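You operate a simulated robot arm through the tools that you are given. There is no shell and no other tool.

You run a simulated two-armed robot. Do the job below in one go: nothing can be reset, and whatever is moved stays where it is left.

TASK
Tie two half knots on the knotting board and pull each one tight.
Fine: bobbin over the cords, then the navy slider under; push the handle back between the knots; beads, lever and the other braids stay.

The check looks at the end state, three seconds after you hand in, the way a careful person would. Anything else that was tipped, shoved, dropped, spilled or broken makes it a failure.

THE ROBOT
Two 7-joint arms with three-finger grippers on one trunk that stands fixed in place. Base frame: the origin is at the foot of the trunk, x ahead of it, y to its left, z up. Units: m, degrees, N and s.
The left shoulder is at [0.03, 0.124, 1.008], the right one opposite. With the tool pointing down near the work surface each hand reaches from about 0.1 to 0.78 m from the base axis, measured 20 degrees to its own side. Payload 2.2 kg a hand.
The TCP of each hand is the grasp point between the finger pads, 0.028 m short of the fingertips. In the tool frame z runs along the fingers and y along their closing line. The gripper opens to 0.102 m. The gripper's body begins 0.071 m behind the TCP.
Orientation is that of the tool frame in the base frame, as a unit quaternion [w, x, y, z]. With the fingers straight down and closing along the base's y, the tool's x points along the base's -x, its y along +y and its z along -z.

THE INTERFACE
- The arms move only by the tool move_arm. It takes "left_increments", "right_increments" or both (then of equal length, played together; a hand with none holds still); each is a list of rows, each a list of 3 entries, a list of its own where there are three numbers: the turn, a rotation vector about the base's x, y, z in degrees, then the shift along the base's x, y, z in m, then the gripper command, from -1 (shut) to 1 (fully open), values between in proportion. In form: [[[rx, ry, rz], [tx, ty, tz], hand], ...]. A call has 1 to 20 rows; each row is the pose to reach, as a shift and turn from the pose commanded when the call began. A row lasts 0.2 s, in which the tool goes at most 0.05 m and 8.6 degrees; a call with a longer step from one row to the next is refused whole, and so is a gripper value outside its range. Where a pose cannot be reached the arm comes as near as it can. A force on the tool above 90 N (or 10 N above the force at the start of the call, whichever is more), or a blocked arm, ends the call early, and 0.2 s more pass. Each finger halts on what it meets, pressing with about 29 N; the grip force reading is that of the motor and also rises with nothing between the fingers. The clock runs only during rows and for 0.2 s after the last one: add rows that repeat a pose to give the fingers time. It gives the time, the measured TCP pose, the force on the tool (base axes), the opening and the grip force at its end, in the units of the frame above (readings bear some noise), with the torque about the TCP (base axes, N m) and any sound that the robot's microphone picked up.
- Cameras (640 x 400 px; columns grow to the right, rows downward): "scene" is now at [0.0335, 0.0334, 1.7139]; the picture's right is [0.44, -0.90, 0.00], its down [-0.76, -0.37, -0.54] and it looks along [0.48, 0.24, -0.84] (base axes); focal length 372 px, centre (320, 200). "left" rides on the left gripper at [0.072, 0.038, -0.086] in its tool frame; the picture's right is [-0.46, 0.89, 0.00], its down [-0.60, -0.32, -0.73] and it looks along [-0.65, -0.34, 0.68] (tool axes); focal length 256 px, centre (320, 200). "right" rides on the right gripper at [0.069, 0.044, -0.086] in its tool frame; the picture's right is [-0.53, 0.85, 0.00], its down [-0.58, -0.36, -0.73] and it looks along [-0.62, -0.39, 0.68] (tool axes); focal length 256 px, centre (320, 200). There is no depth. A picture from a camera that has moved, and an enlarged one, comes with that camera's place and axes in the base frame and with its lens.
- snapshot(camera): a new picture of that camera. It takes no simulated time.
- raise_lower(by): slides the trunk up (or, below 0, down) by that many m; the arms and the scene camera ride with it, the base frame stays. It gives what a move gives, with no picture.
- turn_head(pan, tilt): turns the head with the scene camera to pan (to the left, within 143 degrees either way) and tilt (down, from -29 to 69), counted from straight ahead of the robot. It gives what a move gives.
- inspect(camera, box): a new picture of the part [left, top, right, bottom] of that camera's present view, enlarged. It takes no simulated time.
- close_job(): hands the job in; it is judged then, once.

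Nothing tells you positions but the pictures and the camera data. Unless the task says otherwise, let go and move clear before handing in.

The tools are called after "Request:" as a command line: name --argument value ..., lists and objects as JSON in quotes. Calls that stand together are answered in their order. move_arm: Moves the arms, as the interface text tells. Its arguments: {"type":"object","properties":{"left_increments":{"type":"array","items":{"type":"array"}},"right_increments":{"type":"array","items":{"type":"array"}}},"required":[]} The other tools are called the same way: raise_lower (by) slides the trunk up or down; turn_head (pan, tilt) turns the head that bears the scene camera; snapshot (camera) takes a picture; inspect (camera, box) takes an enlarged picture of a part of a camera's view; close_job () hands the job in.

At the start:

```text
time: 0.0
left_ee_pos: [0.5295, 0.3955, 1.0564]
left_tcp_rot: [0.0, 0.0, 1.0, 0.0]
left_contact_force: [0.2, -0.2, 0.1]
left_moment: [-0.01, -0.01, 0.0]
left_finger_gap: 0.1019
left_grasp_force: 0.1
right_ee_pos: [0.4855, -0.0887, 1.0848]
right_tcp_rot: [0.0, 0.0, 1.0, -0.001]
right_contact_force: [-0.4, -0.7, -0.1]
right_moment: [0.0, 0.03, 0.03]
right_finger_gap: 0.102
right_grasp_force: 0.1
trunk travel left (down, up): [-0.25, 0.29]
head pan, tilt: [26.3, 57.5]
```

scene: 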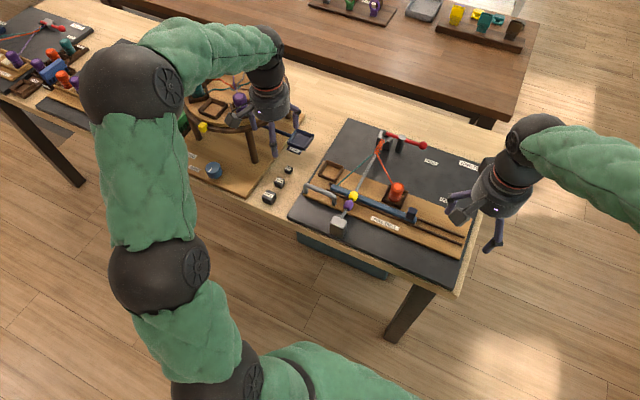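
right: 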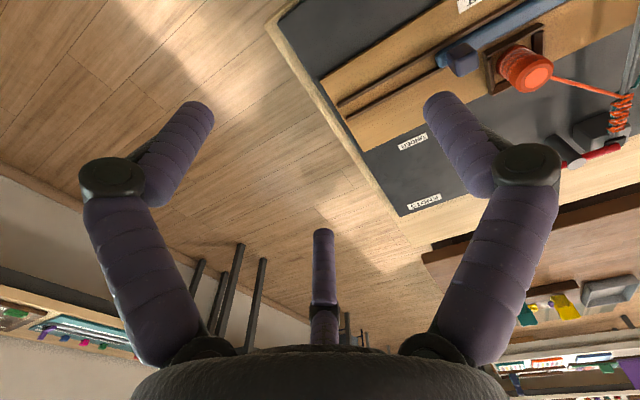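
left: 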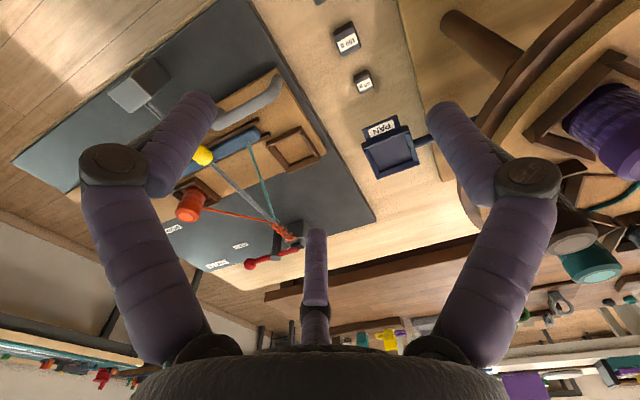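

I see a knotting board on the workbench in front of the robot, with an orange bobbin, a navy slider, a red lever, beads and a grey handle. I'll look closer before moving anything.

Request:
inspect --camera "scene" --box '[280, 110, 480, 280]'

Request:
inspect --camera "scene" --box '[310, 120, 430, 195]'

Request:
inspect --camera "scene" --box '[290, 175, 410, 250]'

Request:
inspect --camera "left" --box '[0, 0, 400, 300]'

Request:
inspect --camera "right" --box '[320, 0, 640, 220]'

Request:
inspect --camera "scene" --box '[0, 0, 340, 210]'

```text
2.35 times, centred on (380, 195) of scene
camera zoom: at [0.0335, 0.0334, 1.7139], right [0.44, -0.9, 0.0], down [-0.76, -0.37, -0.54], along [0.48, 0.24, -0.84], focal length 875 px, centre (179, 212)
```

zoom: 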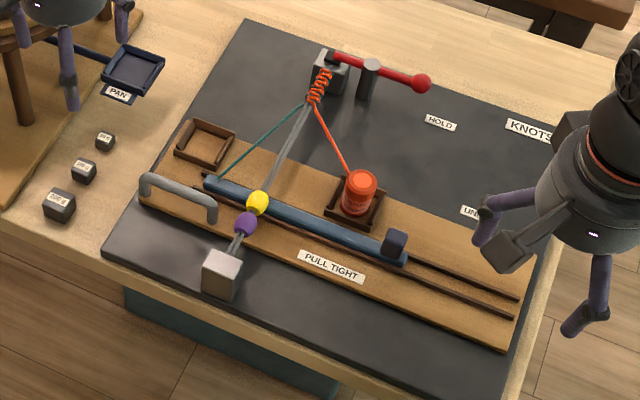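

```text
5.33 times, centred on (370, 158) of scene
camera zoom: at [0.0335, 0.0334, 1.7139], right [0.44, -0.9, 0.0], down [-0.76, -0.37, -0.54], along [0.48, 0.24, -0.84], focal length 1984 px, centre (53, 427)
```

zoom: 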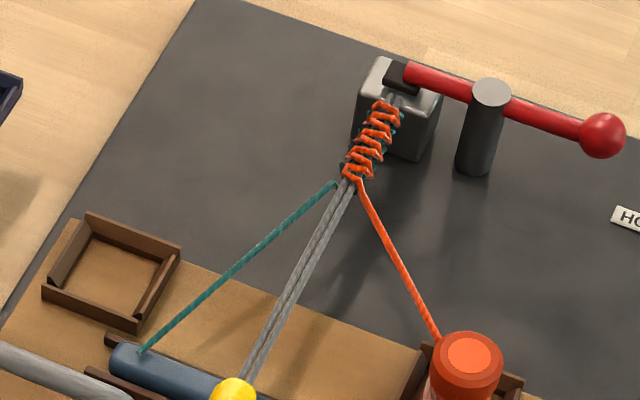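

```text
5.33 times, centred on (350, 212) of scene
camera zoom: at [0.0335, 0.0334, 1.7139], right [0.44, -0.9, 0.0], down [-0.76, -0.37, -0.54], along [0.48, 0.24, -0.84], focal length 1984 px, centre (160, 133)
```

zoom: 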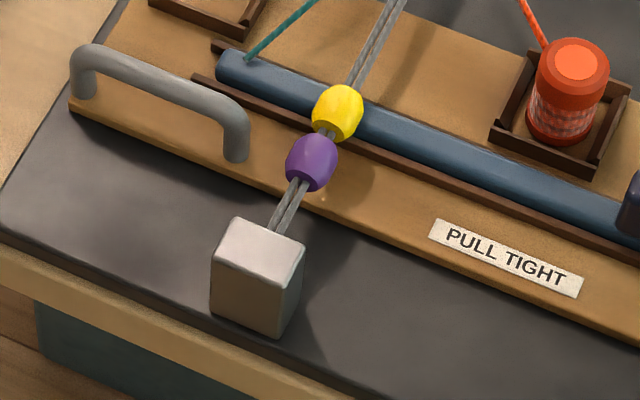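

```text
1.33 times, centred on (200, 150) of left
camera zoom: at [0.4583, 0.4345, 1.1429], right [0.46, 0.89, 0.0], down [0.6, -0.32, 0.73], along [0.65, -0.34, -0.68], focal length 341 px, centre (480, 267)
```

zoom: 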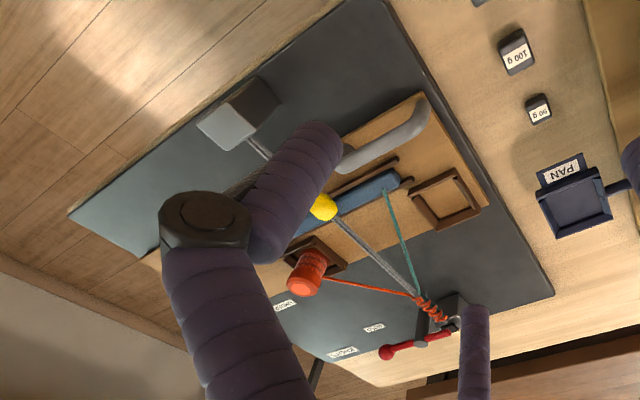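

```text
1.82 times, centred on (480, 110) of right
camera zoom: at [0.4165, -0.0442, 1.1712], right [0.53, 0.85, 0.0], down [0.58, -0.36, 0.73], along [0.62, -0.39, -0.68], focal length 465 px, centre (29, 364)
```

zoom: 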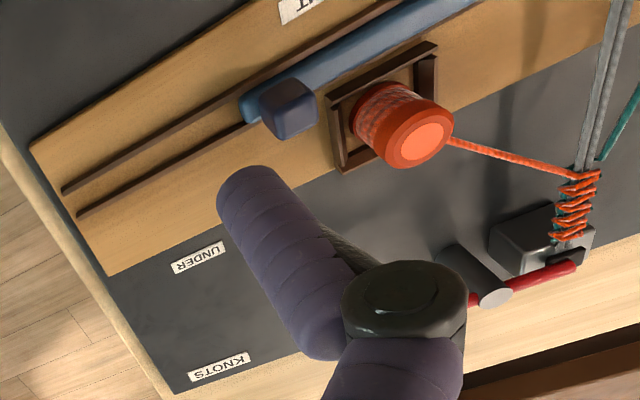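

```text
1.88 times, centred on (170, 105) of scene
camera zoom: at [0.0335, 0.0334, 1.7139], right [0.44, -0.9, 0.0], down [-0.76, -0.37, -0.54], along [0.48, 0.24, -0.84], focal length 700 px, centre (602, 379)
```

zoom: 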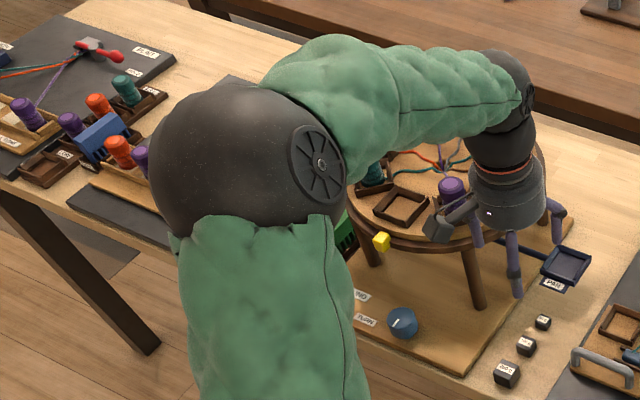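

The cords run along base x at about y = 0.195. The bobbin sits in the right cradle near (0.644, 0.10), the empty cradle is near (0.64, 0.297), and the slider's knob is near (0.596, 0.04). The handle is near (0.542, 0.285). I'll aim the head at the board and watch how the fingers close while the hand is in the air.

Request:
turn_head --pan 10 --tilt 55

Request:
move_arm --right_increments '[[[0, 0, 0], [0, 0, 0], 0.0], [[0, 0, 0], [0, 0, 0], -0.2], [[0, 0, 0], [0, 0, 0], -0.2], [[0, 0, 0], [0, 0, 0], -0.2]]'

Request:
snapshot --camera "scene"

Request:
snapshot --camera "right"

Request:
inspect --camera "scene" --box '[200, 100, 500, 290]'

```text
time: 0.8
left_ee_pos: [0.53, 0.3955, 1.0569]
left_tcp_rot: [0.0, 0.0, 1.0, -0.001]
left_contact_force: [0.1, -0.2, 0.3]
left_moment: [0.01, -0.02, 0.01]
left_finger_gap: 0.1021
left_grasp_force: 0.1
right_ee_pos: [0.4866, -0.0876, 1.0856]
right_tcp_rot: [0.001, 0.0, 1.0, 0.0]
right_contact_force: [0.7, 0.3, -0.6]
right_moment: [0.01, -0.02, -0.02]
right_finger_gap: 0.1018
right_grasp_force: 0.1
trunk travel left (down, up): [-0.25, 0.29]
head pan, tilt: [10.0, 55.0]
```

```text
time: 1.8
left_ee_pos: [0.5289, 0.3956, 1.0559]
left_tcp_rot: [0.0, 0.0, 1.0, 0.0]
left_contact_force: [1.0, 0.9, -0.1]
left_moment: [0.03, 0.0, 0.01]
left_finger_gap: 0.102
left_grasp_force: 0.0
right_ee_pos: [0.4866, -0.0887, 1.0855]
right_tcp_rot: [0.0, 0.0, 1.0, 0.0]
right_contact_force: [-1.0, -0.5, 0.7]
right_moment: [-0.02, 0.0, -0.01]
right_finger_gap: 0.0408
right_grasp_force: 0.0
trunk travel left (down, up): [-0.25, 0.29]
head pan, tilt: [10.0, 55.0]
```

```text
taken
camera scene: at [0.0422, 0.0151, 1.7169], right [0.17, -0.98, 0.0], down [-0.81, -0.14, -0.57], along [0.56, 0.1, -0.82], focal length 372 px, centre (320, 200)
```

scene: 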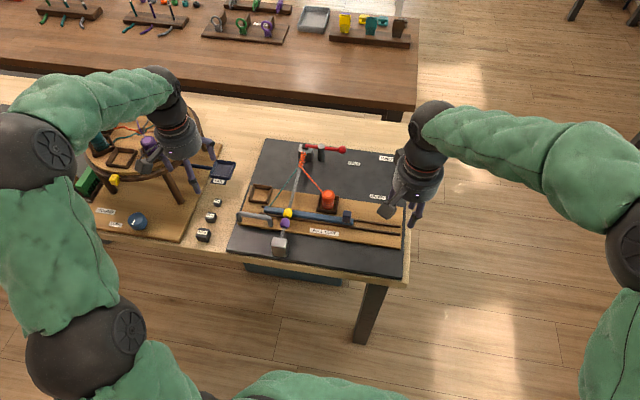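

```text
taken
camera right: at [0.4165, -0.0442, 1.1712], right [0.53, 0.85, 0.0], down [0.58, -0.36, 0.73], along [0.62, -0.39, -0.68], focal length 256 px, centre (320, 200)
```

right: 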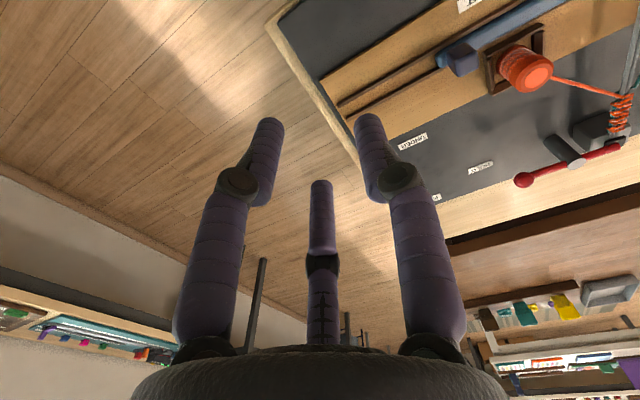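

```text
2.11 times, centred on (350, 195) of scene
camera zoom: at [0.0422, 0.0151, 1.7169], right [0.17, -0.98, 0.0], down [-0.81, -0.14, -0.57], along [0.56, 0.1, -0.82], focal length 783 px, centre (257, 210)
```

zoom: 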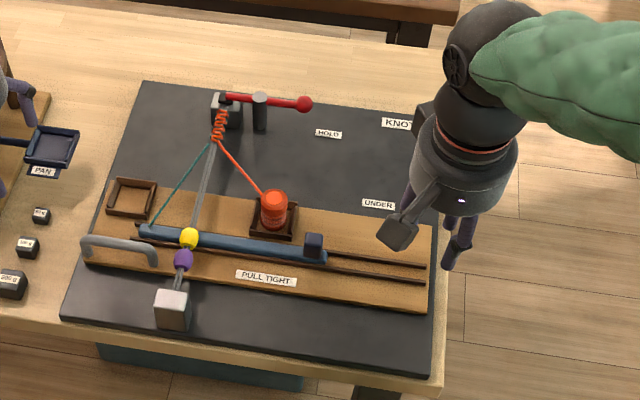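

The fingers behave as three visible jaws that close concentrically, with one along tool +y. I'll take closer zooms to triangulate the bobbin, knob and handle heights.

Request:
inspect --camera "scene" --box '[300, 175, 380, 225]'

Request:
inspect --camera "scene" --box '[230, 175, 310, 265]'

Request:
inspect --camera "right" --box '[400, 0, 640, 150]'

Request:
inspect --camera "left" --box '[100, 60, 380, 280]'

Request:
inspect --camera "scene" --box '[330, 140, 430, 215]'

Request:
inspect --camera "scene" --box '[280, 140, 350, 185]'

```text
8.00 times, centred on (340, 200) of scene
camera zoom: at [0.0422, 0.0151, 1.7169], right [0.17, -0.98, 0.0], down [-0.81, -0.14, -0.57], along [0.56, 0.1, -0.82], focal length 2976 px, centre (160, 200)
```

zoom: 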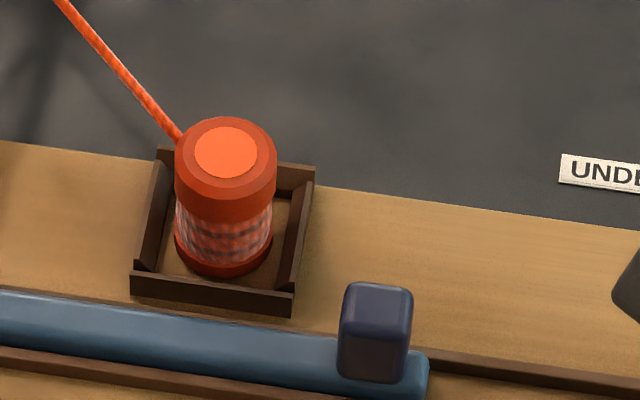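

```text
4.44 times, centred on (270, 220) of scene
camera zoom: at [0.0422, 0.0151, 1.7169], right [0.17, -0.98, 0.0], down [-0.81, -0.14, -0.57], along [0.56, 0.1, -0.82], focal length 1654 px, centre (542, 111)
```

zoom: 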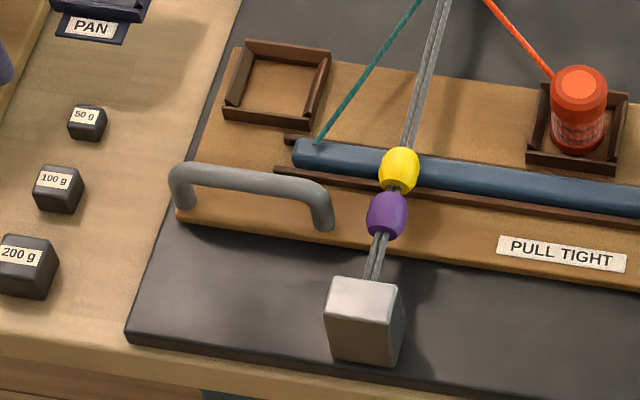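

```text
2.67 times, centred on (520, 75) of right
camera zoom: at [0.4165, -0.0442, 1.1712], right [0.53, 0.85, 0.0], down [0.58, -0.36, 0.73], along [0.62, -0.39, -0.68], focal length 683 px, centre (-213, 533)
```

zoom: 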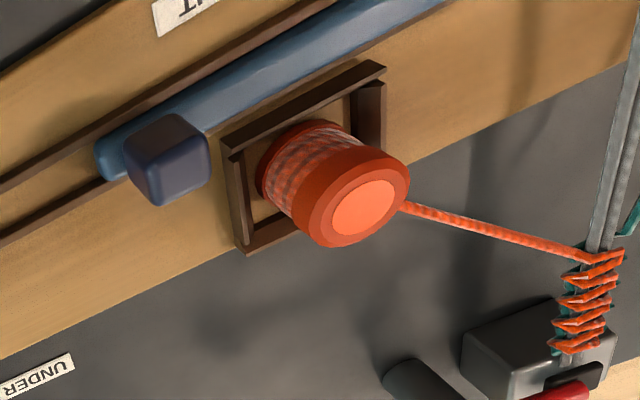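

```text
1.82 times, centred on (240, 170) of left
camera zoom: at [0.4583, 0.4345, 1.1429], right [0.46, 0.89, 0.0], down [0.6, -0.32, 0.73], along [0.65, -0.34, -0.68], focal length 465 px, centre (466, 254)
```

zoom: 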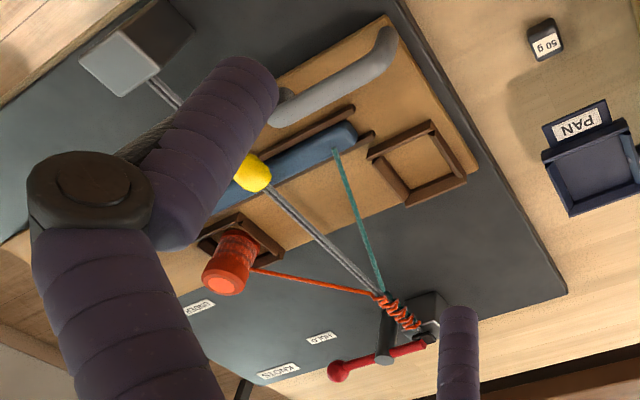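

```text
5.33 times, centred on (380, 178) of scene
camera zoom: at [0.0422, 0.0151, 1.7169], right [0.17, -0.98, 0.0], down [-0.81, -0.14, -0.57], along [0.56, 0.1, -0.82], focal length 1984 px, centre (0, 320)
```

zoom: 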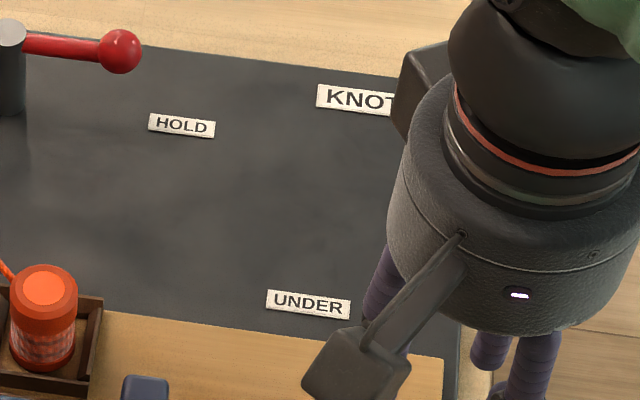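

```text
8.89 times, centred on (315, 162) of scene
camera zoom: at [0.0422, 0.0151, 1.7169], right [0.17, -0.98, 0.0], down [-0.81, -0.14, -0.57], along [0.56, 0.1, -0.82], focal length 3307 px, centre (364, 533)
```

zoom: 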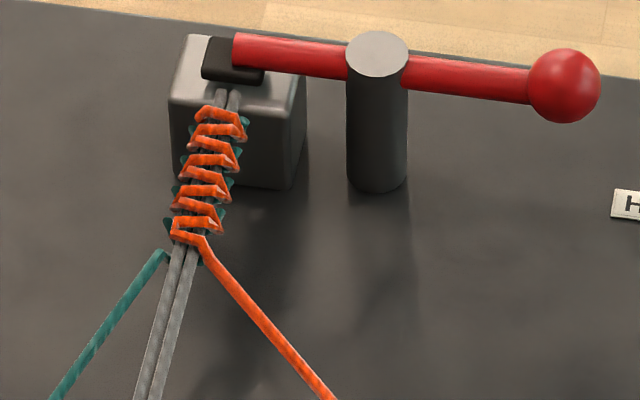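

The bobbin top is near (0.640, 0.098, 0.882) and its diameter is about 0.035. The slider knob is near (0.598, 0.039, 0.87) and the handle bar near (0.549, 0.286, 0.858). I need sharper zooms of both cradles to find the exact offset between them.

Request:
inspect --camera "scene" --box '[240, 178, 288, 208]'

Request:
inspect --camera "scene" --box '[306, 186, 354, 216]'

Request:
inspect --camera "left" --box '[280, 100, 400, 175]'

Request:
inspect --camera "scene" --box '[230, 200, 310, 260]'

```text
13.33 times, centred on (264, 193) of scene
camera zoom: at [0.0422, 0.0151, 1.7169], right [0.17, -0.98, 0.0], down [-0.81, -0.14, -0.57], along [0.56, 0.1, -0.82], focal length 4961 px, centre (1067, 293)
```

zoom: 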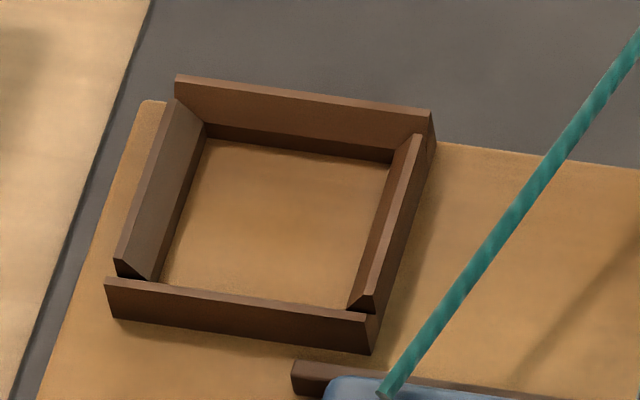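

```text
13.33 times, centred on (330, 201) of scene
camera zoom: at [0.0422, 0.0151, 1.7169], right [0.17, -0.98, 0.0], down [-0.81, -0.14, -0.57], along [0.56, 0.1, -0.82], focal length 4961 px, centre (187, 187)
```

zoom: 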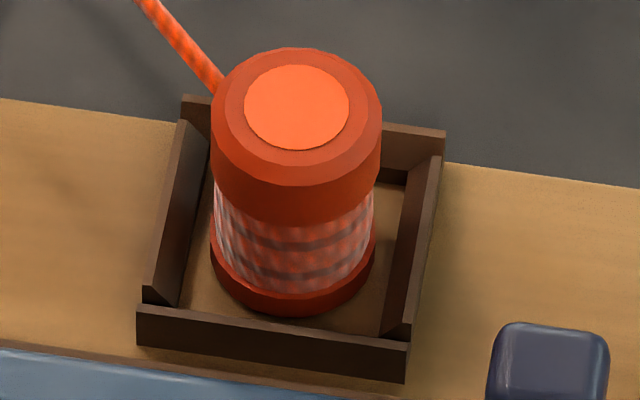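

```text
5.33 times, centred on (340, 138) of left
camera zoom: at [0.4583, 0.4345, 1.1429], right [0.46, 0.89, 0.0], down [0.6, -0.32, 0.73], along [0.65, -0.34, -0.68], focal length 1365 px, centre (213, 533)
```

zoom: 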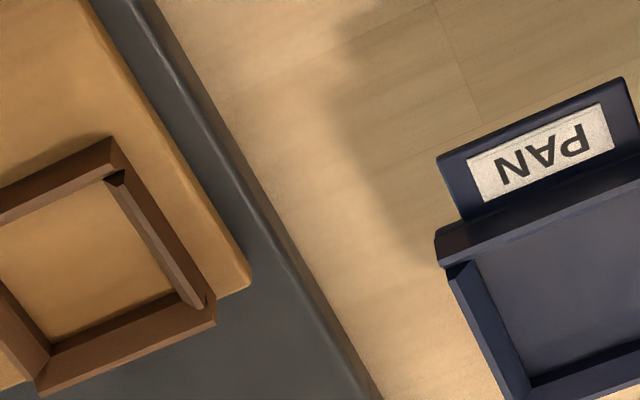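

```text
6.67 times, centred on (270, 230) of scene
camera zoom: at [0.0422, 0.0151, 1.7169], right [0.17, -0.98, 0.0], down [-0.81, -0.14, -0.57], along [0.56, 0.1, -0.82], focal length 2480 px, centre (653, 0)
```

zoom: 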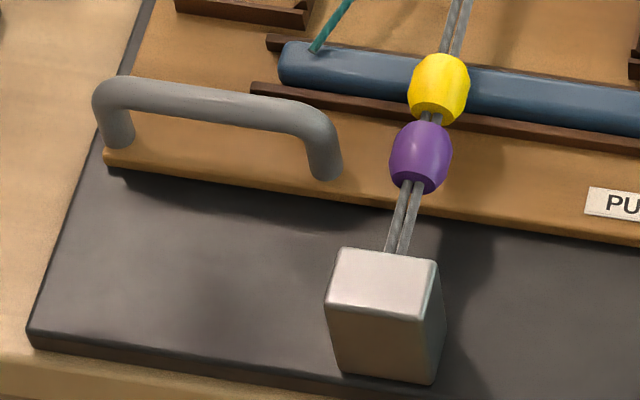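

Both cradle centres come out at about (0.641, 0.297) and (0.641, 0.0975), with rims near z = 0.842. I'll bring the left hand above the bobbin at about z = 0.98.

Request:
move_arm --left_increments '[[[0, 0, 0], [0.0139, -0.03725, -0.00955], 0.8], [[0, 0, 0], [0.0279, -0.0745, -0.0191], 0.6], [[0, 0, 0], [0.0418, -0.11175, -0.02865], 0.4], [[0, 0, 0], [0.0558, -0.149, -0.0382], 0.3], [[0, 0, 0], [0.0697, -0.18625, -0.04775], 0.3], [[0, 0, 0], [0.0836, -0.2235, -0.0573], 0.3], [[0, 0, 0], [0.0976, -0.26075, -0.06685], 0.3], [[0, 0, 0], [0.1115, -0.298, -0.0764], 0.3], [[0, 0, 0], [0.1115, -0.298, -0.0764], 0.3]]'

Request:
snapshot --camera "scene"

Request:
snapshot --camera "left"

Request:
inspect --camera "scene" --box '[260, 130, 420, 230]'

```text
time: 3.8
left_ee_pos: [0.6408, 0.0998, 0.9812]
left_tcp_rot: [0.0, 0.0, 1.0, 0.0]
left_contact_force: [-1.1, -0.6, 0.3]
left_moment: [0.01, -0.02, -0.03]
left_finger_gap: 0.0664
left_grasp_force: 0.0
right_ee_pos: [0.4856, -0.0881, 1.0859]
right_tcp_rot: [0.0, -0.001, 1.0, 0.0]
right_contact_force: [-0.5, 0.3, 0.6]
right_moment: [0.0, 0.01, -0.01]
right_finger_gap: 0.0408
right_grasp_force: 0.1
trunk travel left (down, up): [-0.25, 0.29]
head pan, tilt: [10.0, 55.0]
```

```text
taken
camera scene: at [0.0416, 0.0159, 1.7169], right [0.17, -0.98, 0.0], down [-0.81, -0.14, -0.57], along [0.56, 0.1, -0.82], focal length 372 px, centre (320, 200)
```

scene: 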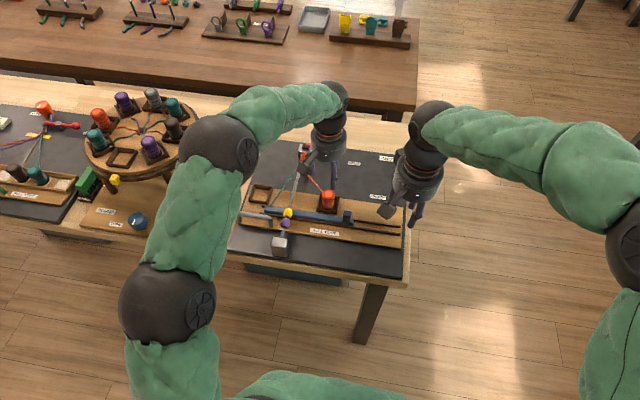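

```text
taken
camera left: at [0.5703, 0.1378, 1.0672], right [0.46, 0.89, 0.0], down [0.6, -0.32, 0.73], along [0.65, -0.34, -0.68], focal length 256 px, centre (320, 200)
```

left: 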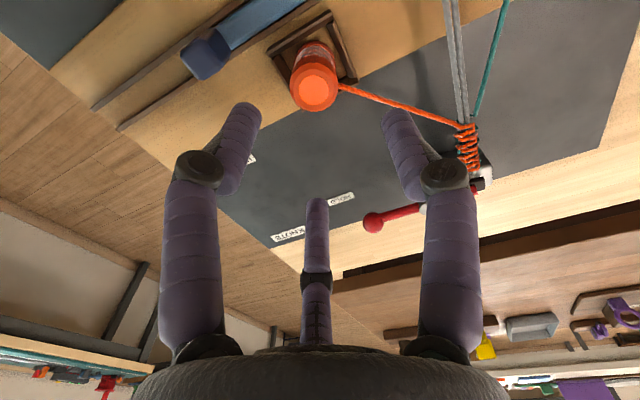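

```text
4.00 times, centred on (340, 180) of scene
camera zoom: at [0.0416, 0.0159, 1.7169], right [0.17, -0.98, 0.0], down [-0.81, -0.14, -0.57], along [0.56, 0.1, -0.82], focal length 1488 px, centre (240, 280)
```

zoom: 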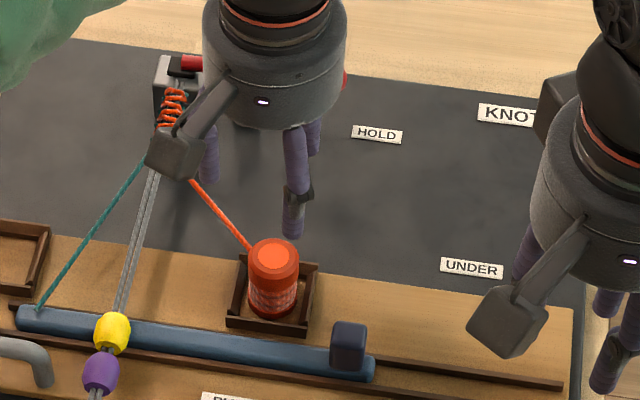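

The hand is centred over the bobbin, and the wrist-camera prediction agrees with the picture. I'll lower it to TCP z of about 0.876, with the fingertips just above the cradle rim, then close.

Request:
move_arm --left_increments '[[[0, 0, 0], [0, 0, -0.03], 0.3], [[0, 0, 0], [0, 0, -0.06], 0.3], [[0, 0, 0], [0, 0, -0.08], 0.3], [[0, 0, 0], [0, 0, -0.092], 0.3], [[0, 0, 0], [0, 0, -0.1], 0.3], [[0, 0, 0], [0, 0, -0.104], 0.3], [[0, 0, 0], [0, 0, -0.104], 0.3]]'

Request:
inspect --camera "scene" --box '[260, 130, 420, 230]'

Request:
snapshot --camera "left"

```text
time: 5.4
left_ee_pos: [0.6406, 0.0985, 0.875]
left_tcp_rot: [0.0, -0.001, 1.0, 0.0]
left_contact_force: [-1.0, 0.4, -0.7]
left_moment: [-0.01, -0.04, 0.03]
left_finger_gap: 0.0663
left_grasp_force: 0.1
right_ee_pos: [0.4853, -0.0882, 1.0853]
right_tcp_rot: [0.0, 0.0, 1.0, 0.0]
right_contact_force: [0.6, -0.2, 0.1]
right_moment: [0.01, 0.0, -0.01]
right_finger_gap: 0.041
right_grasp_force: 0.0
trunk travel left (down, up): [-0.25, 0.29]
head pan, tilt: [10.0, 55.0]
```

```text
4.00 times, centred on (340, 180) of scene
camera zoom: at [0.0423, 0.015, 1.7169], right [0.17, -0.98, 0.0], down [-0.81, -0.14, -0.57], along [0.56, 0.1, -0.82], focal length 1488 px, centre (240, 280)
```

zoom: 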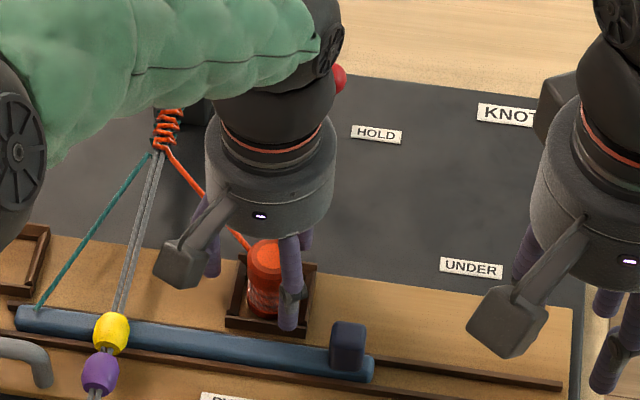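

```text
taken
camera left: at [0.5697, 0.1374, 0.9623], right [0.46, 0.89, 0.0], down [0.6, -0.32, 0.73], along [0.65, -0.34, -0.68], focal length 256 px, centre (320, 200)
```

left: 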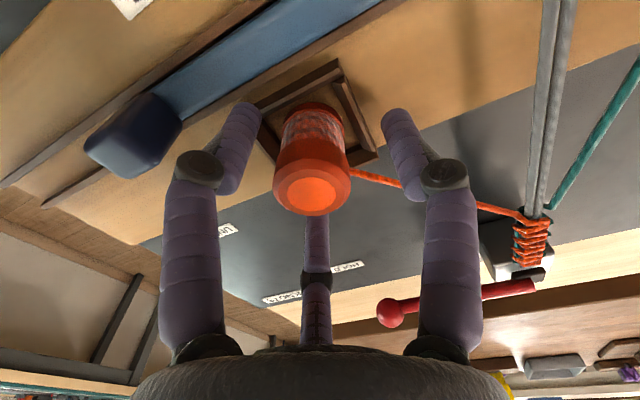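

The bobbin stands centred between the fingers with nothing touched. I'll close on it now.

Request:
move_arm --left_increments '[[[0, 0, 0], [0, 0, 0], -0.1], [[0, 0, 0], [0, 0, 0], -0.5], [[0, 0, 0], [0, 0, 0], -0.8], [[0, 0, 0], [0, 0, 0], -0.8], [[0, 0, 0], [0, 0, 0], -0.8]]'

Request:
snapshot --camera "left"

Request:
inspect --camera "scene" --box '[260, 130, 420, 230]'

```text
time: 6.6
left_ee_pos: [0.6419, 0.0983, 0.8756]
left_tcp_rot: [0.0, 0.0, 1.0, 0.001]
left_contact_force: [0.9, -0.2, -0.2]
left_moment: [0.01, 0.0, 0.02]
left_finger_gap: 0.0365
left_grasp_force: 20.2
right_ee_pos: [0.4858, -0.0873, 1.0854]
right_tcp_rot: [-0.001, 0.0, 1.0, 0.001]
right_contact_force: [-0.1, 0.4, -0.5]
right_moment: [0.0, 0.03, 0.02]
right_finger_gap: 0.0409
right_grasp_force: 0.1
trunk travel left (down, up): [-0.25, 0.29]
head pan, tilt: [10.0, 55.0]
```

```text
taken
camera left: at [0.5697, 0.1372, 0.9623], right [0.46, 0.89, 0.0], down [0.6, -0.32, 0.73], along [0.65, -0.34, -0.68], focal length 256 px, centre (320, 200)
```

left: 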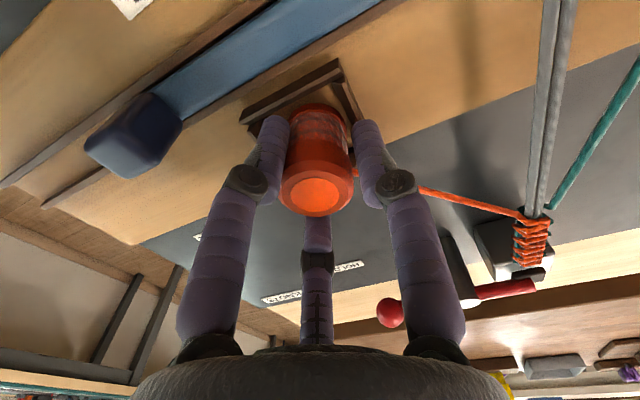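

```text
4.00 times, centred on (340, 180) of scene
camera zoom: at [0.0423, 0.015, 1.7169], right [0.17, -0.98, 0.0], down [-0.81, -0.14, -0.57], along [0.56, 0.1, -0.82], focal length 1488 px, centre (240, 280)
```

zoom: 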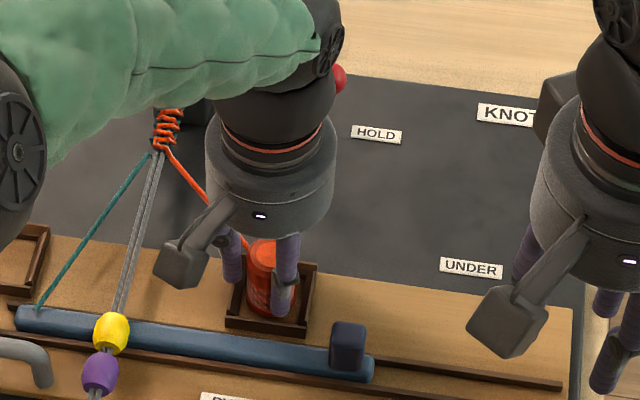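

The grip is firm, with a gap of 0.0365 and 20 N. I'll lift 0.08 m straight up and check.

Request:
move_arm --left_increments '[[[0, 0, 0], [0, 0, 0.01], -0.8], [[0, 0, 0], [0, 0, 0.03], -0.8], [[0, 0, 0], [0, 0, 0.055], -0.8], [[0, 0, 0], [0, 0, 0.08], -0.8], [[0, 0, 0], [0, 0, 0.08], -0.8]]'

Request:
snapshot --camera "left"

Request:
inspect --camera "scene" --box '[220, 110, 420, 235]'

```text
time: 7.8
left_ee_pos: [0.6409, 0.0987, 0.9553]
left_tcp_rot: [0.001, -0.001, 1.0, 0.0]
left_contact_force: [-0.2, 0.3, -0.6]
left_moment: [0.01, 0.0, 0.02]
left_finger_gap: 0.0367
left_grasp_force: 18.9
right_ee_pos: [0.4861, -0.0868, 1.0844]
right_tcp_rot: [0.0, 0.0, 1.0, 0.0]
right_contact_force: [-0.2, 0.3, 0.6]
right_moment: [0.02, -0.03, -0.01]
right_finger_gap: 0.0408
right_grasp_force: 0.1
trunk travel left (down, up): [-0.25, 0.29]
head pan, tilt: [10.0, 55.0]
```

```text
taken
camera left: at [0.5701, 0.1368, 1.0422], right [0.46, 0.89, 0.0], down [0.6, -0.32, 0.73], along [0.65, -0.34, -0.68], focal length 256 px, centre (320, 200)
```

left: 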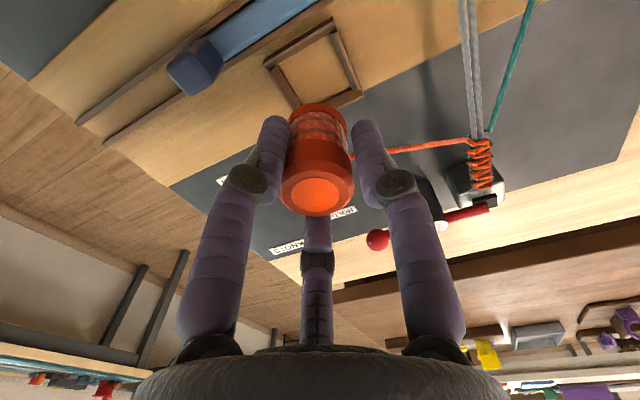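

```text
3.20 times, centred on (320, 172) of scene
camera zoom: at [0.0427, 0.0151, 1.7169], right [0.17, -0.98, 0.0], down [-0.81, -0.14, -0.57], along [0.56, 0.1, -0.82], focal length 1190 px, centre (320, 288)
```

zoom: 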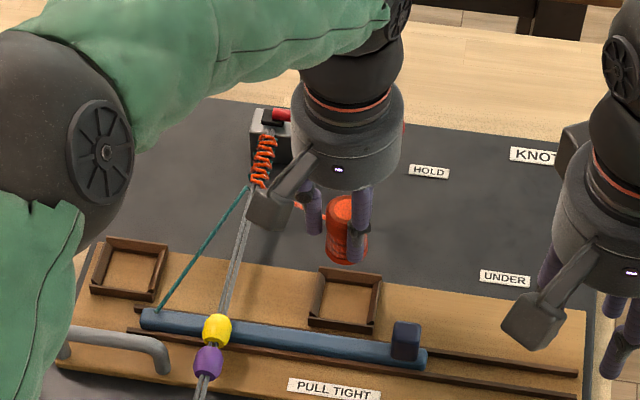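

The bobbin is held upright and clear of its cradle. I'll carry it level over the cords to above the left cradle.

Request:
move_arm --left_increments '[[[0, 0, 0], [0, 0.025, 0], -0.8], [[0, 0, 0], [0, 0.06, 0], -0.8], [[0, 0, 0], [0, 0.095, 0], -0.8], [[0, 0, 0], [0, 0.13, 0], -0.8], [[0, 0, 0], [0, 0.165, 0], -0.8], [[0, 0, 0], [0, 0.19, 0], -0.8], [[0, 0, 0], [0, 0.1994, 0], -0.8], [[0, 0, 0], [0, 0.1994, 0], -0.8]]'

Request:
snapshot --camera "left"

Request:
inspect --camera "scene" --box '[200, 110, 400, 235]'

```text
time: 9.6
left_ee_pos: [0.6412, 0.2977, 0.957]
left_tcp_rot: [-0.001, -0.001, 1.0, 0.0]
left_contact_force: [-0.3, -0.4, -0.8]
left_moment: [0.01, 0.01, 0.0]
left_finger_gap: 0.0361
left_grasp_force: 19.5
right_ee_pos: [0.4856, -0.0878, 1.0858]
right_tcp_rot: [-0.001, -0.002, 1.0, 0.0]
right_contact_force: [1.0, 0.2, 0.5]
right_moment: [0.01, -0.01, 0.01]
right_finger_gap: 0.0408
right_grasp_force: 0.0
trunk travel left (down, up): [-0.25, 0.29]
head pan, tilt: [10.0, 55.0]
```

```text
taken
camera left: at [0.5694, 0.336, 1.0423], right [0.46, 0.89, 0.0], down [0.6, -0.32, 0.73], along [0.65, -0.34, -0.68], focal length 256 px, centre (320, 200)
```

left: 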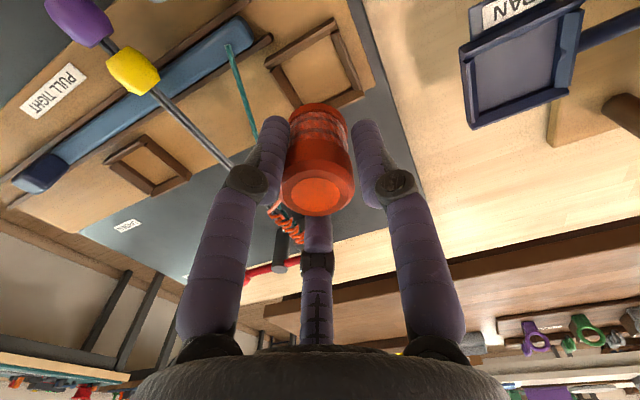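

```text
3.20 times, centred on (300, 172) of scene
camera zoom: at [0.0424, 0.0151, 1.7169], right [0.17, -0.98, 0.0], down [-0.81, -0.14, -0.57], along [0.56, 0.1, -0.82], focal length 1190 px, centre (384, 288)
```

zoom: 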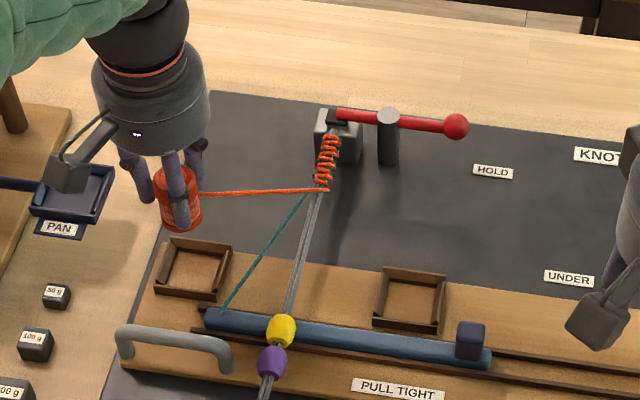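

The cradle shows in the same place relative to the bobbin as the right cradle did after lifting, so the alignment matches. I'll lower it to the floor and release gently.

Request:
move_arm --left_increments '[[[0, 0, 0], [0, 0, -0.025], -0.8], [[0, 0, 0], [0, 0, -0.05], -0.8], [[0, 0, 0], [0, 0, -0.065], -0.8], [[0, 0, 0], [0, 0, -0.073], -0.8], [[0, 0, 0], [0, 0, -0.077], -0.8], [[0, 0, 0], [0, 0, -0.079], -0.8], [[0, 0, 0], [0, 0, -0.079], -0.8]]'

Request:
snapshot --camera "left"

Request:
inspect --camera "scene" --box '[200, 110, 400, 235]'

```text
time: 11.2
left_ee_pos: [0.6404, 0.2967, 0.8784]
left_tcp_rot: [0.001, 0.0, 1.0, 0.0]
left_contact_force: [0.5, -0.6, -0.7]
left_moment: [0.0, 0.01, 0.0]
left_finger_gap: 0.0366
left_grasp_force: 19.5
right_ee_pos: [0.4871, -0.0886, 1.0859]
right_tcp_rot: [0.0, 0.0, 1.0, 0.0]
right_contact_force: [-0.3, -0.6, -0.5]
right_moment: [-0.04, 0.04, 0.03]
right_finger_gap: 0.041
right_grasp_force: 0.2
trunk travel left (down, up): [-0.25, 0.29]
head pan, tilt: [10.0, 55.0]
```

```text
taken
camera left: at [0.5695, 0.3358, 0.9635], right [0.46, 0.89, 0.0], down [0.6, -0.32, 0.73], along [0.65, -0.34, -0.68], focal length 256 px, centre (320, 200)
```

left: 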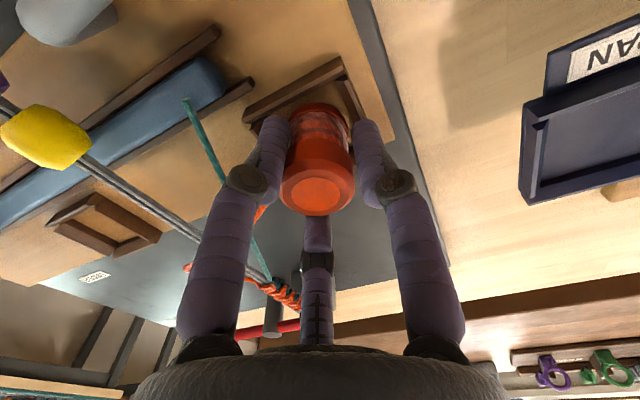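

```text
3.20 times, centred on (300, 172) of scene
camera zoom: at [0.0424, 0.0151, 1.7169], right [0.17, -0.98, 0.0], down [-0.81, -0.14, -0.57], along [0.56, 0.1, -0.82], focal length 1190 px, centre (384, 288)
```

zoom: 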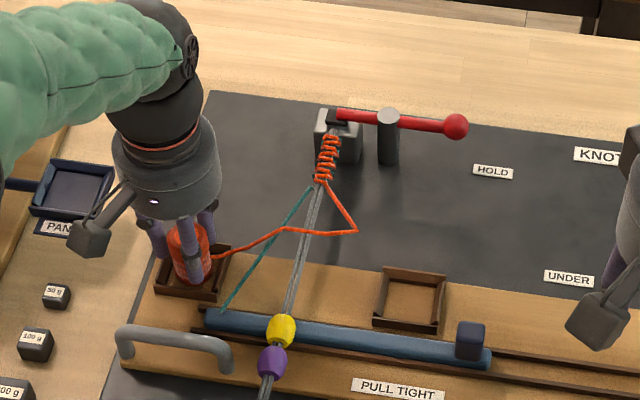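

The cord now loops over the cords to the left, and the bobbin stands in the left cradle. I'll open the fingers slightly and rise clear.

Request:
move_arm --left_increments '[[[0, 0, 0], [0, 0, 0], -0.2], [[0, 0, 0], [0, 0, 0], 0.1], [[0, 0, 0], [0, 0, 0], 0.2], [[0, 0, 0], [0, 0, 0.015], 0.2], [[0, 0, 0], [0, 0, 0.04], 0.2], [[0, 0, 0], [0, 0, 0.075], 0.2], [[0, 0, 0], [0, 0, 0.11], 0.2], [[0, 0, 0], [0, 0, 0.11], 0.2]]'

Request:
snapshot --camera "left"

Request:
inspect --camera "scene" --box '[200, 110, 400, 235]'

```text
time: 13.0
left_ee_pos: [0.6409, 0.2983, 0.9852]
left_tcp_rot: [-0.001, 0.0, 1.0, 0.0]
left_contact_force: [0.8, -0.4, -0.4]
left_moment: [-0.06, 0.01, -0.02]
left_finger_gap: 0.0612
left_grasp_force: 0.0
right_ee_pos: [0.4858, -0.0866, 1.0851]
right_tcp_rot: [0.0, -0.001, 1.0, 0.0]
right_contact_force: [-0.3, 0.0, 0.3]
right_moment: [0.04, 0.02, -0.02]
right_finger_gap: 0.0408
right_grasp_force: 0.0
trunk travel left (down, up): [-0.25, 0.29]
head pan, tilt: [10.0, 55.0]
```

```text
taken
camera left: at [0.5698, 0.3365, 1.0718], right [0.46, 0.89, 0.0], down [0.6, -0.32, 0.73], along [0.65, -0.34, -0.68], focal length 256 px, centre (320, 200)
```

left: 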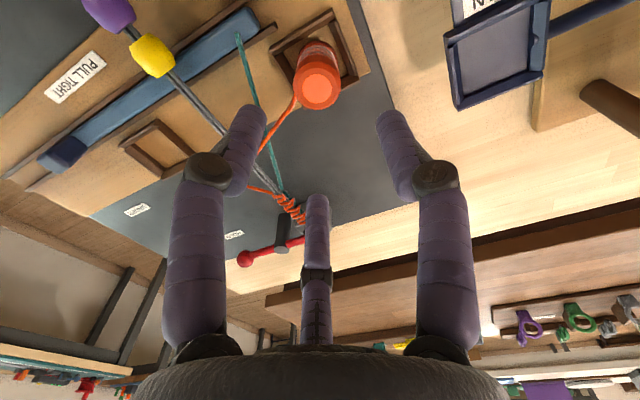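

```text
3.20 times, centred on (300, 172) of scene
camera zoom: at [0.0428, 0.0153, 1.7169], right [0.17, -0.98, 0.0], down [-0.81, -0.14, -0.57], along [0.56, 0.1, -0.82], focal length 1190 px, centre (384, 288)
```

zoom: 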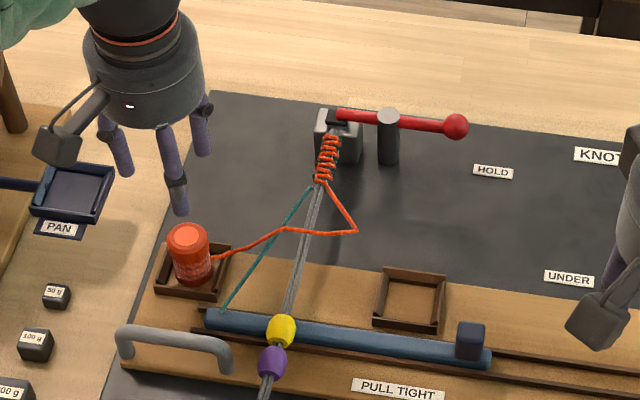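

The bobbin is upright in the left cradle with its cord over the core cords. Next I'll bring the right hand above the slider's knob and check the alignment.

Request:
move_arm --right_increments '[[[0, 0, 0], [0.022, 0.025, -0.02], 0.0], [[0, 0, 0], [0.045, 0.05, -0.042], 0.176], [[0, 0, 0], [0.067, 0.076, -0.063], 0.176], [[0, 0, 0], [0.09, 0.1, -0.084], 0.176], [[0, 0, 0], [0.112, 0.1267, -0.105], 0.176], [[0, 0, 0], [0.112, 0.1267, -0.105], 0.176]]'

Request:
snapshot --camera "right"

Request:
inspect --camera "scene" --box '[270, 130, 430, 230]'

Request:
inspect --camera "left" --box '[20, 80, 180, 180]'

```text
time: 14.4
left_ee_pos: [0.6408, 0.2981, 0.9861]
left_tcp_rot: [0.0, 0.001, 1.0, 0.0]
left_contact_force: [0.5, 0.0, 0.5]
left_moment: [0.01, -0.01, -0.02]
left_finger_gap: 0.0614
left_grasp_force: 0.2
right_ee_pos: [0.5964, 0.0383, 0.9812]
right_tcp_rot: [0.001, 0.0, 1.0, 0.0]
right_contact_force: [0.4, 0.1, -0.8]
right_moment: [0.02, -0.01, -0.01]
right_finger_gap: 0.0601
right_grasp_force: 0.0
trunk travel left (down, up): [-0.25, 0.29]
head pan, tilt: [10.0, 55.0]
```

```text
taken
camera right: at [0.5265, 0.0818, 1.0669], right [0.53, 0.85, 0.0], down [0.58, -0.36, 0.73], along [0.62, -0.39, -0.68], focal length 256 px, centre (320, 200)
```

right: 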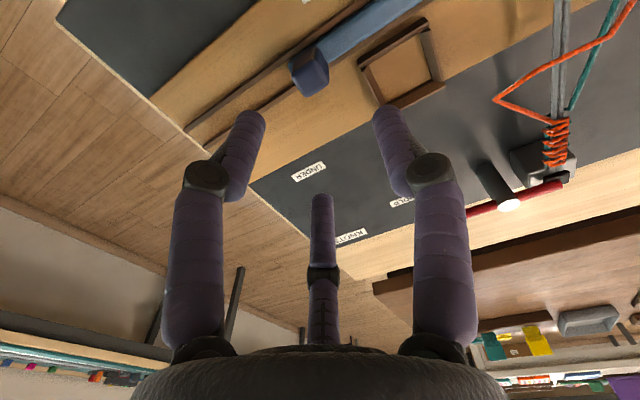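

```text
4.00 times, centred on (350, 180) of scene
camera zoom: at [0.0413, 0.0143, 1.717], right [0.17, -0.98, 0.0], down [-0.81, -0.14, -0.57], along [0.57, 0.1, -0.82], focal length 1488 px, centre (200, 280)
```

zoom: 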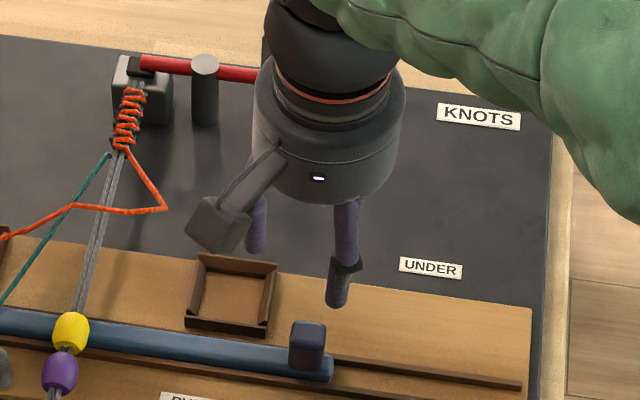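

```text
4.00 times, centred on (100, 130) of left
camera zoom: at [0.5689, 0.3361, 1.0725], right [0.46, 0.89, 0.0], down [0.6, -0.32, 0.73], along [0.65, -0.34, -0.68], focal length 1024 px, centre (1200, 480)
```

zoom: 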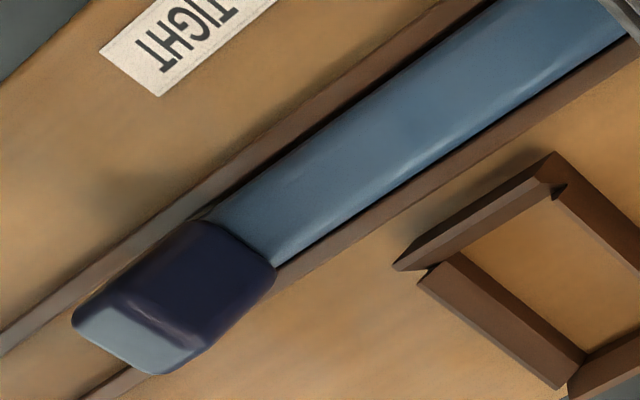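

Request:
inspect --camera "right" --box '[250, 20, 410, 120]'

Request:
inspect --camera "scene" --box '[325, 200, 365, 230]'

```text
4.00 times, centred on (330, 70) of right
camera zoom: at [0.5265, 0.0818, 1.0669], right [0.53, 0.85, 0.0], down [0.58, -0.36, 0.73], along [0.62, -0.39, -0.68], focal length 1024 px, centre (280, 720)
```

zoom: 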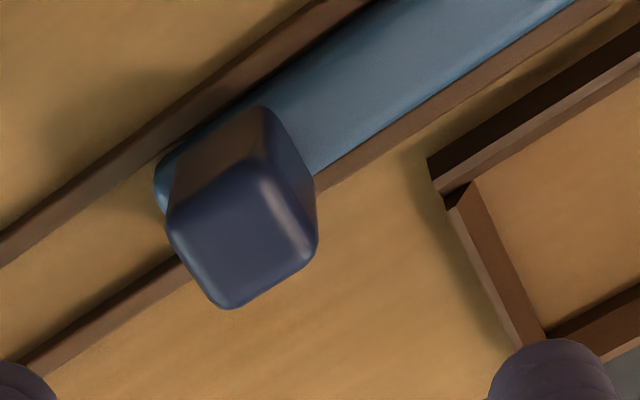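

```text
13.33 times, centred on (345, 215) of scene
camera zoom: at [0.0413, 0.0143, 1.717], right [0.17, -0.98, 0.0], down [-0.81, -0.14, -0.57], along [0.57, 0.1, -0.82], focal length 4961 px, centre (-13, 0)
```

zoom: 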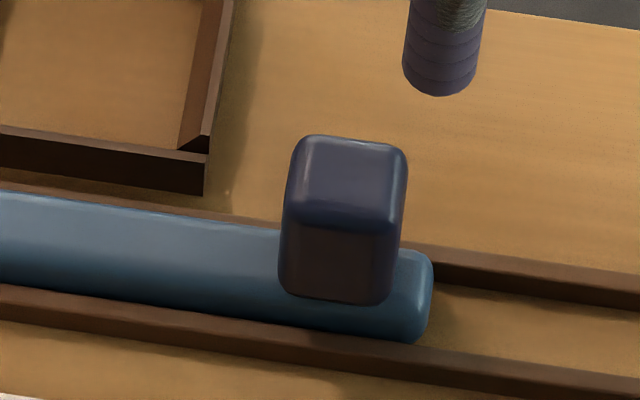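

Triangulating again puts the knob's top centre at (0.586, 0.0375, 0.8825), about 1 cm nearer than I first thought. I'll correct x, then lower so the fingers straddle the knob with their tips just above the slider bar.

Request:
move_arm --right_increments '[[[0, 0, 0], [-0.01, -0.0005, 0], 0.176], [[0, 0, 0], [-0.01, -0.0005, -0.03], 0.176], [[0, 0, 0], [-0.01, -0.0005, -0.06], 0.176], [[0, 0, 0], [-0.01, -0.0005, -0.08], 0.176], [[0, 0, 0], [-0.01, -0.0005, -0.09], 0.176], [[0, 0, 0], [-0.01, -0.0005, -0.094], 0.176], [[0, 0, 0], [-0.01, -0.0005, -0.094], 0.176]]'

Request:
snapshot --camera "right"

Request:
inspect --camera "scene" --box '[290, 160, 410, 235]'

```text
time: 16.0
left_ee_pos: [0.6412, 0.2977, 0.9848]
left_tcp_rot: [0.001, 0.0, 1.0, 0.0]
left_contact_force: [0.3, -0.4, 0.4]
left_moment: [0.02, -0.02, -0.01]
left_finger_gap: 0.0612
left_grasp_force: 0.0
right_ee_pos: [0.5879, 0.0381, 0.8858]
right_tcp_rot: [0.001, 0.0, 1.0, 0.0]
right_contact_force: [0.2, 0.2, 0.2]
right_moment: [-0.01, 0.0, 0.03]
right_finger_gap: 0.0599
right_grasp_force: 0.0
trunk travel left (down, up): [-0.25, 0.29]
head pan, tilt: [10.0, 55.0]
```

```text
taken
camera right: at [0.5179, 0.0815, 0.9725], right [0.53, 0.85, 0.0], down [0.58, -0.36, 0.73], along [0.62, -0.39, -0.68], focal length 256 px, centre (320, 200)
```

right: 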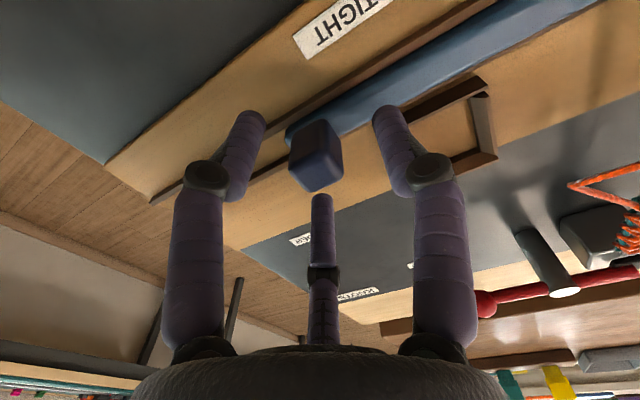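

```text
5.33 times, centred on (350, 198) of scene
camera zoom: at [0.0422, 0.0151, 1.7169], right [0.17, -0.98, 0.0], down [-0.81, -0.14, -0.57], along [0.56, 0.1, -0.82], focal length 1984 px, centre (160, 213)
```

zoom: 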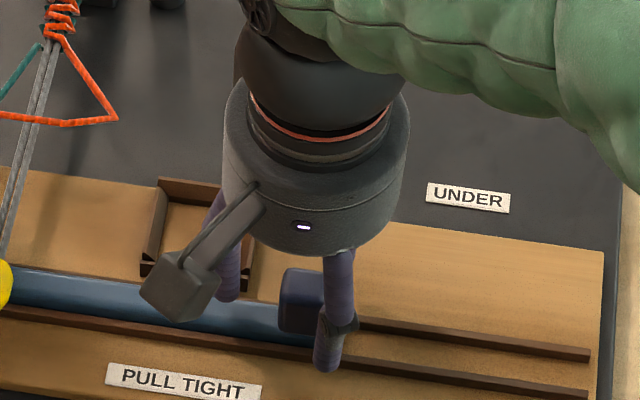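

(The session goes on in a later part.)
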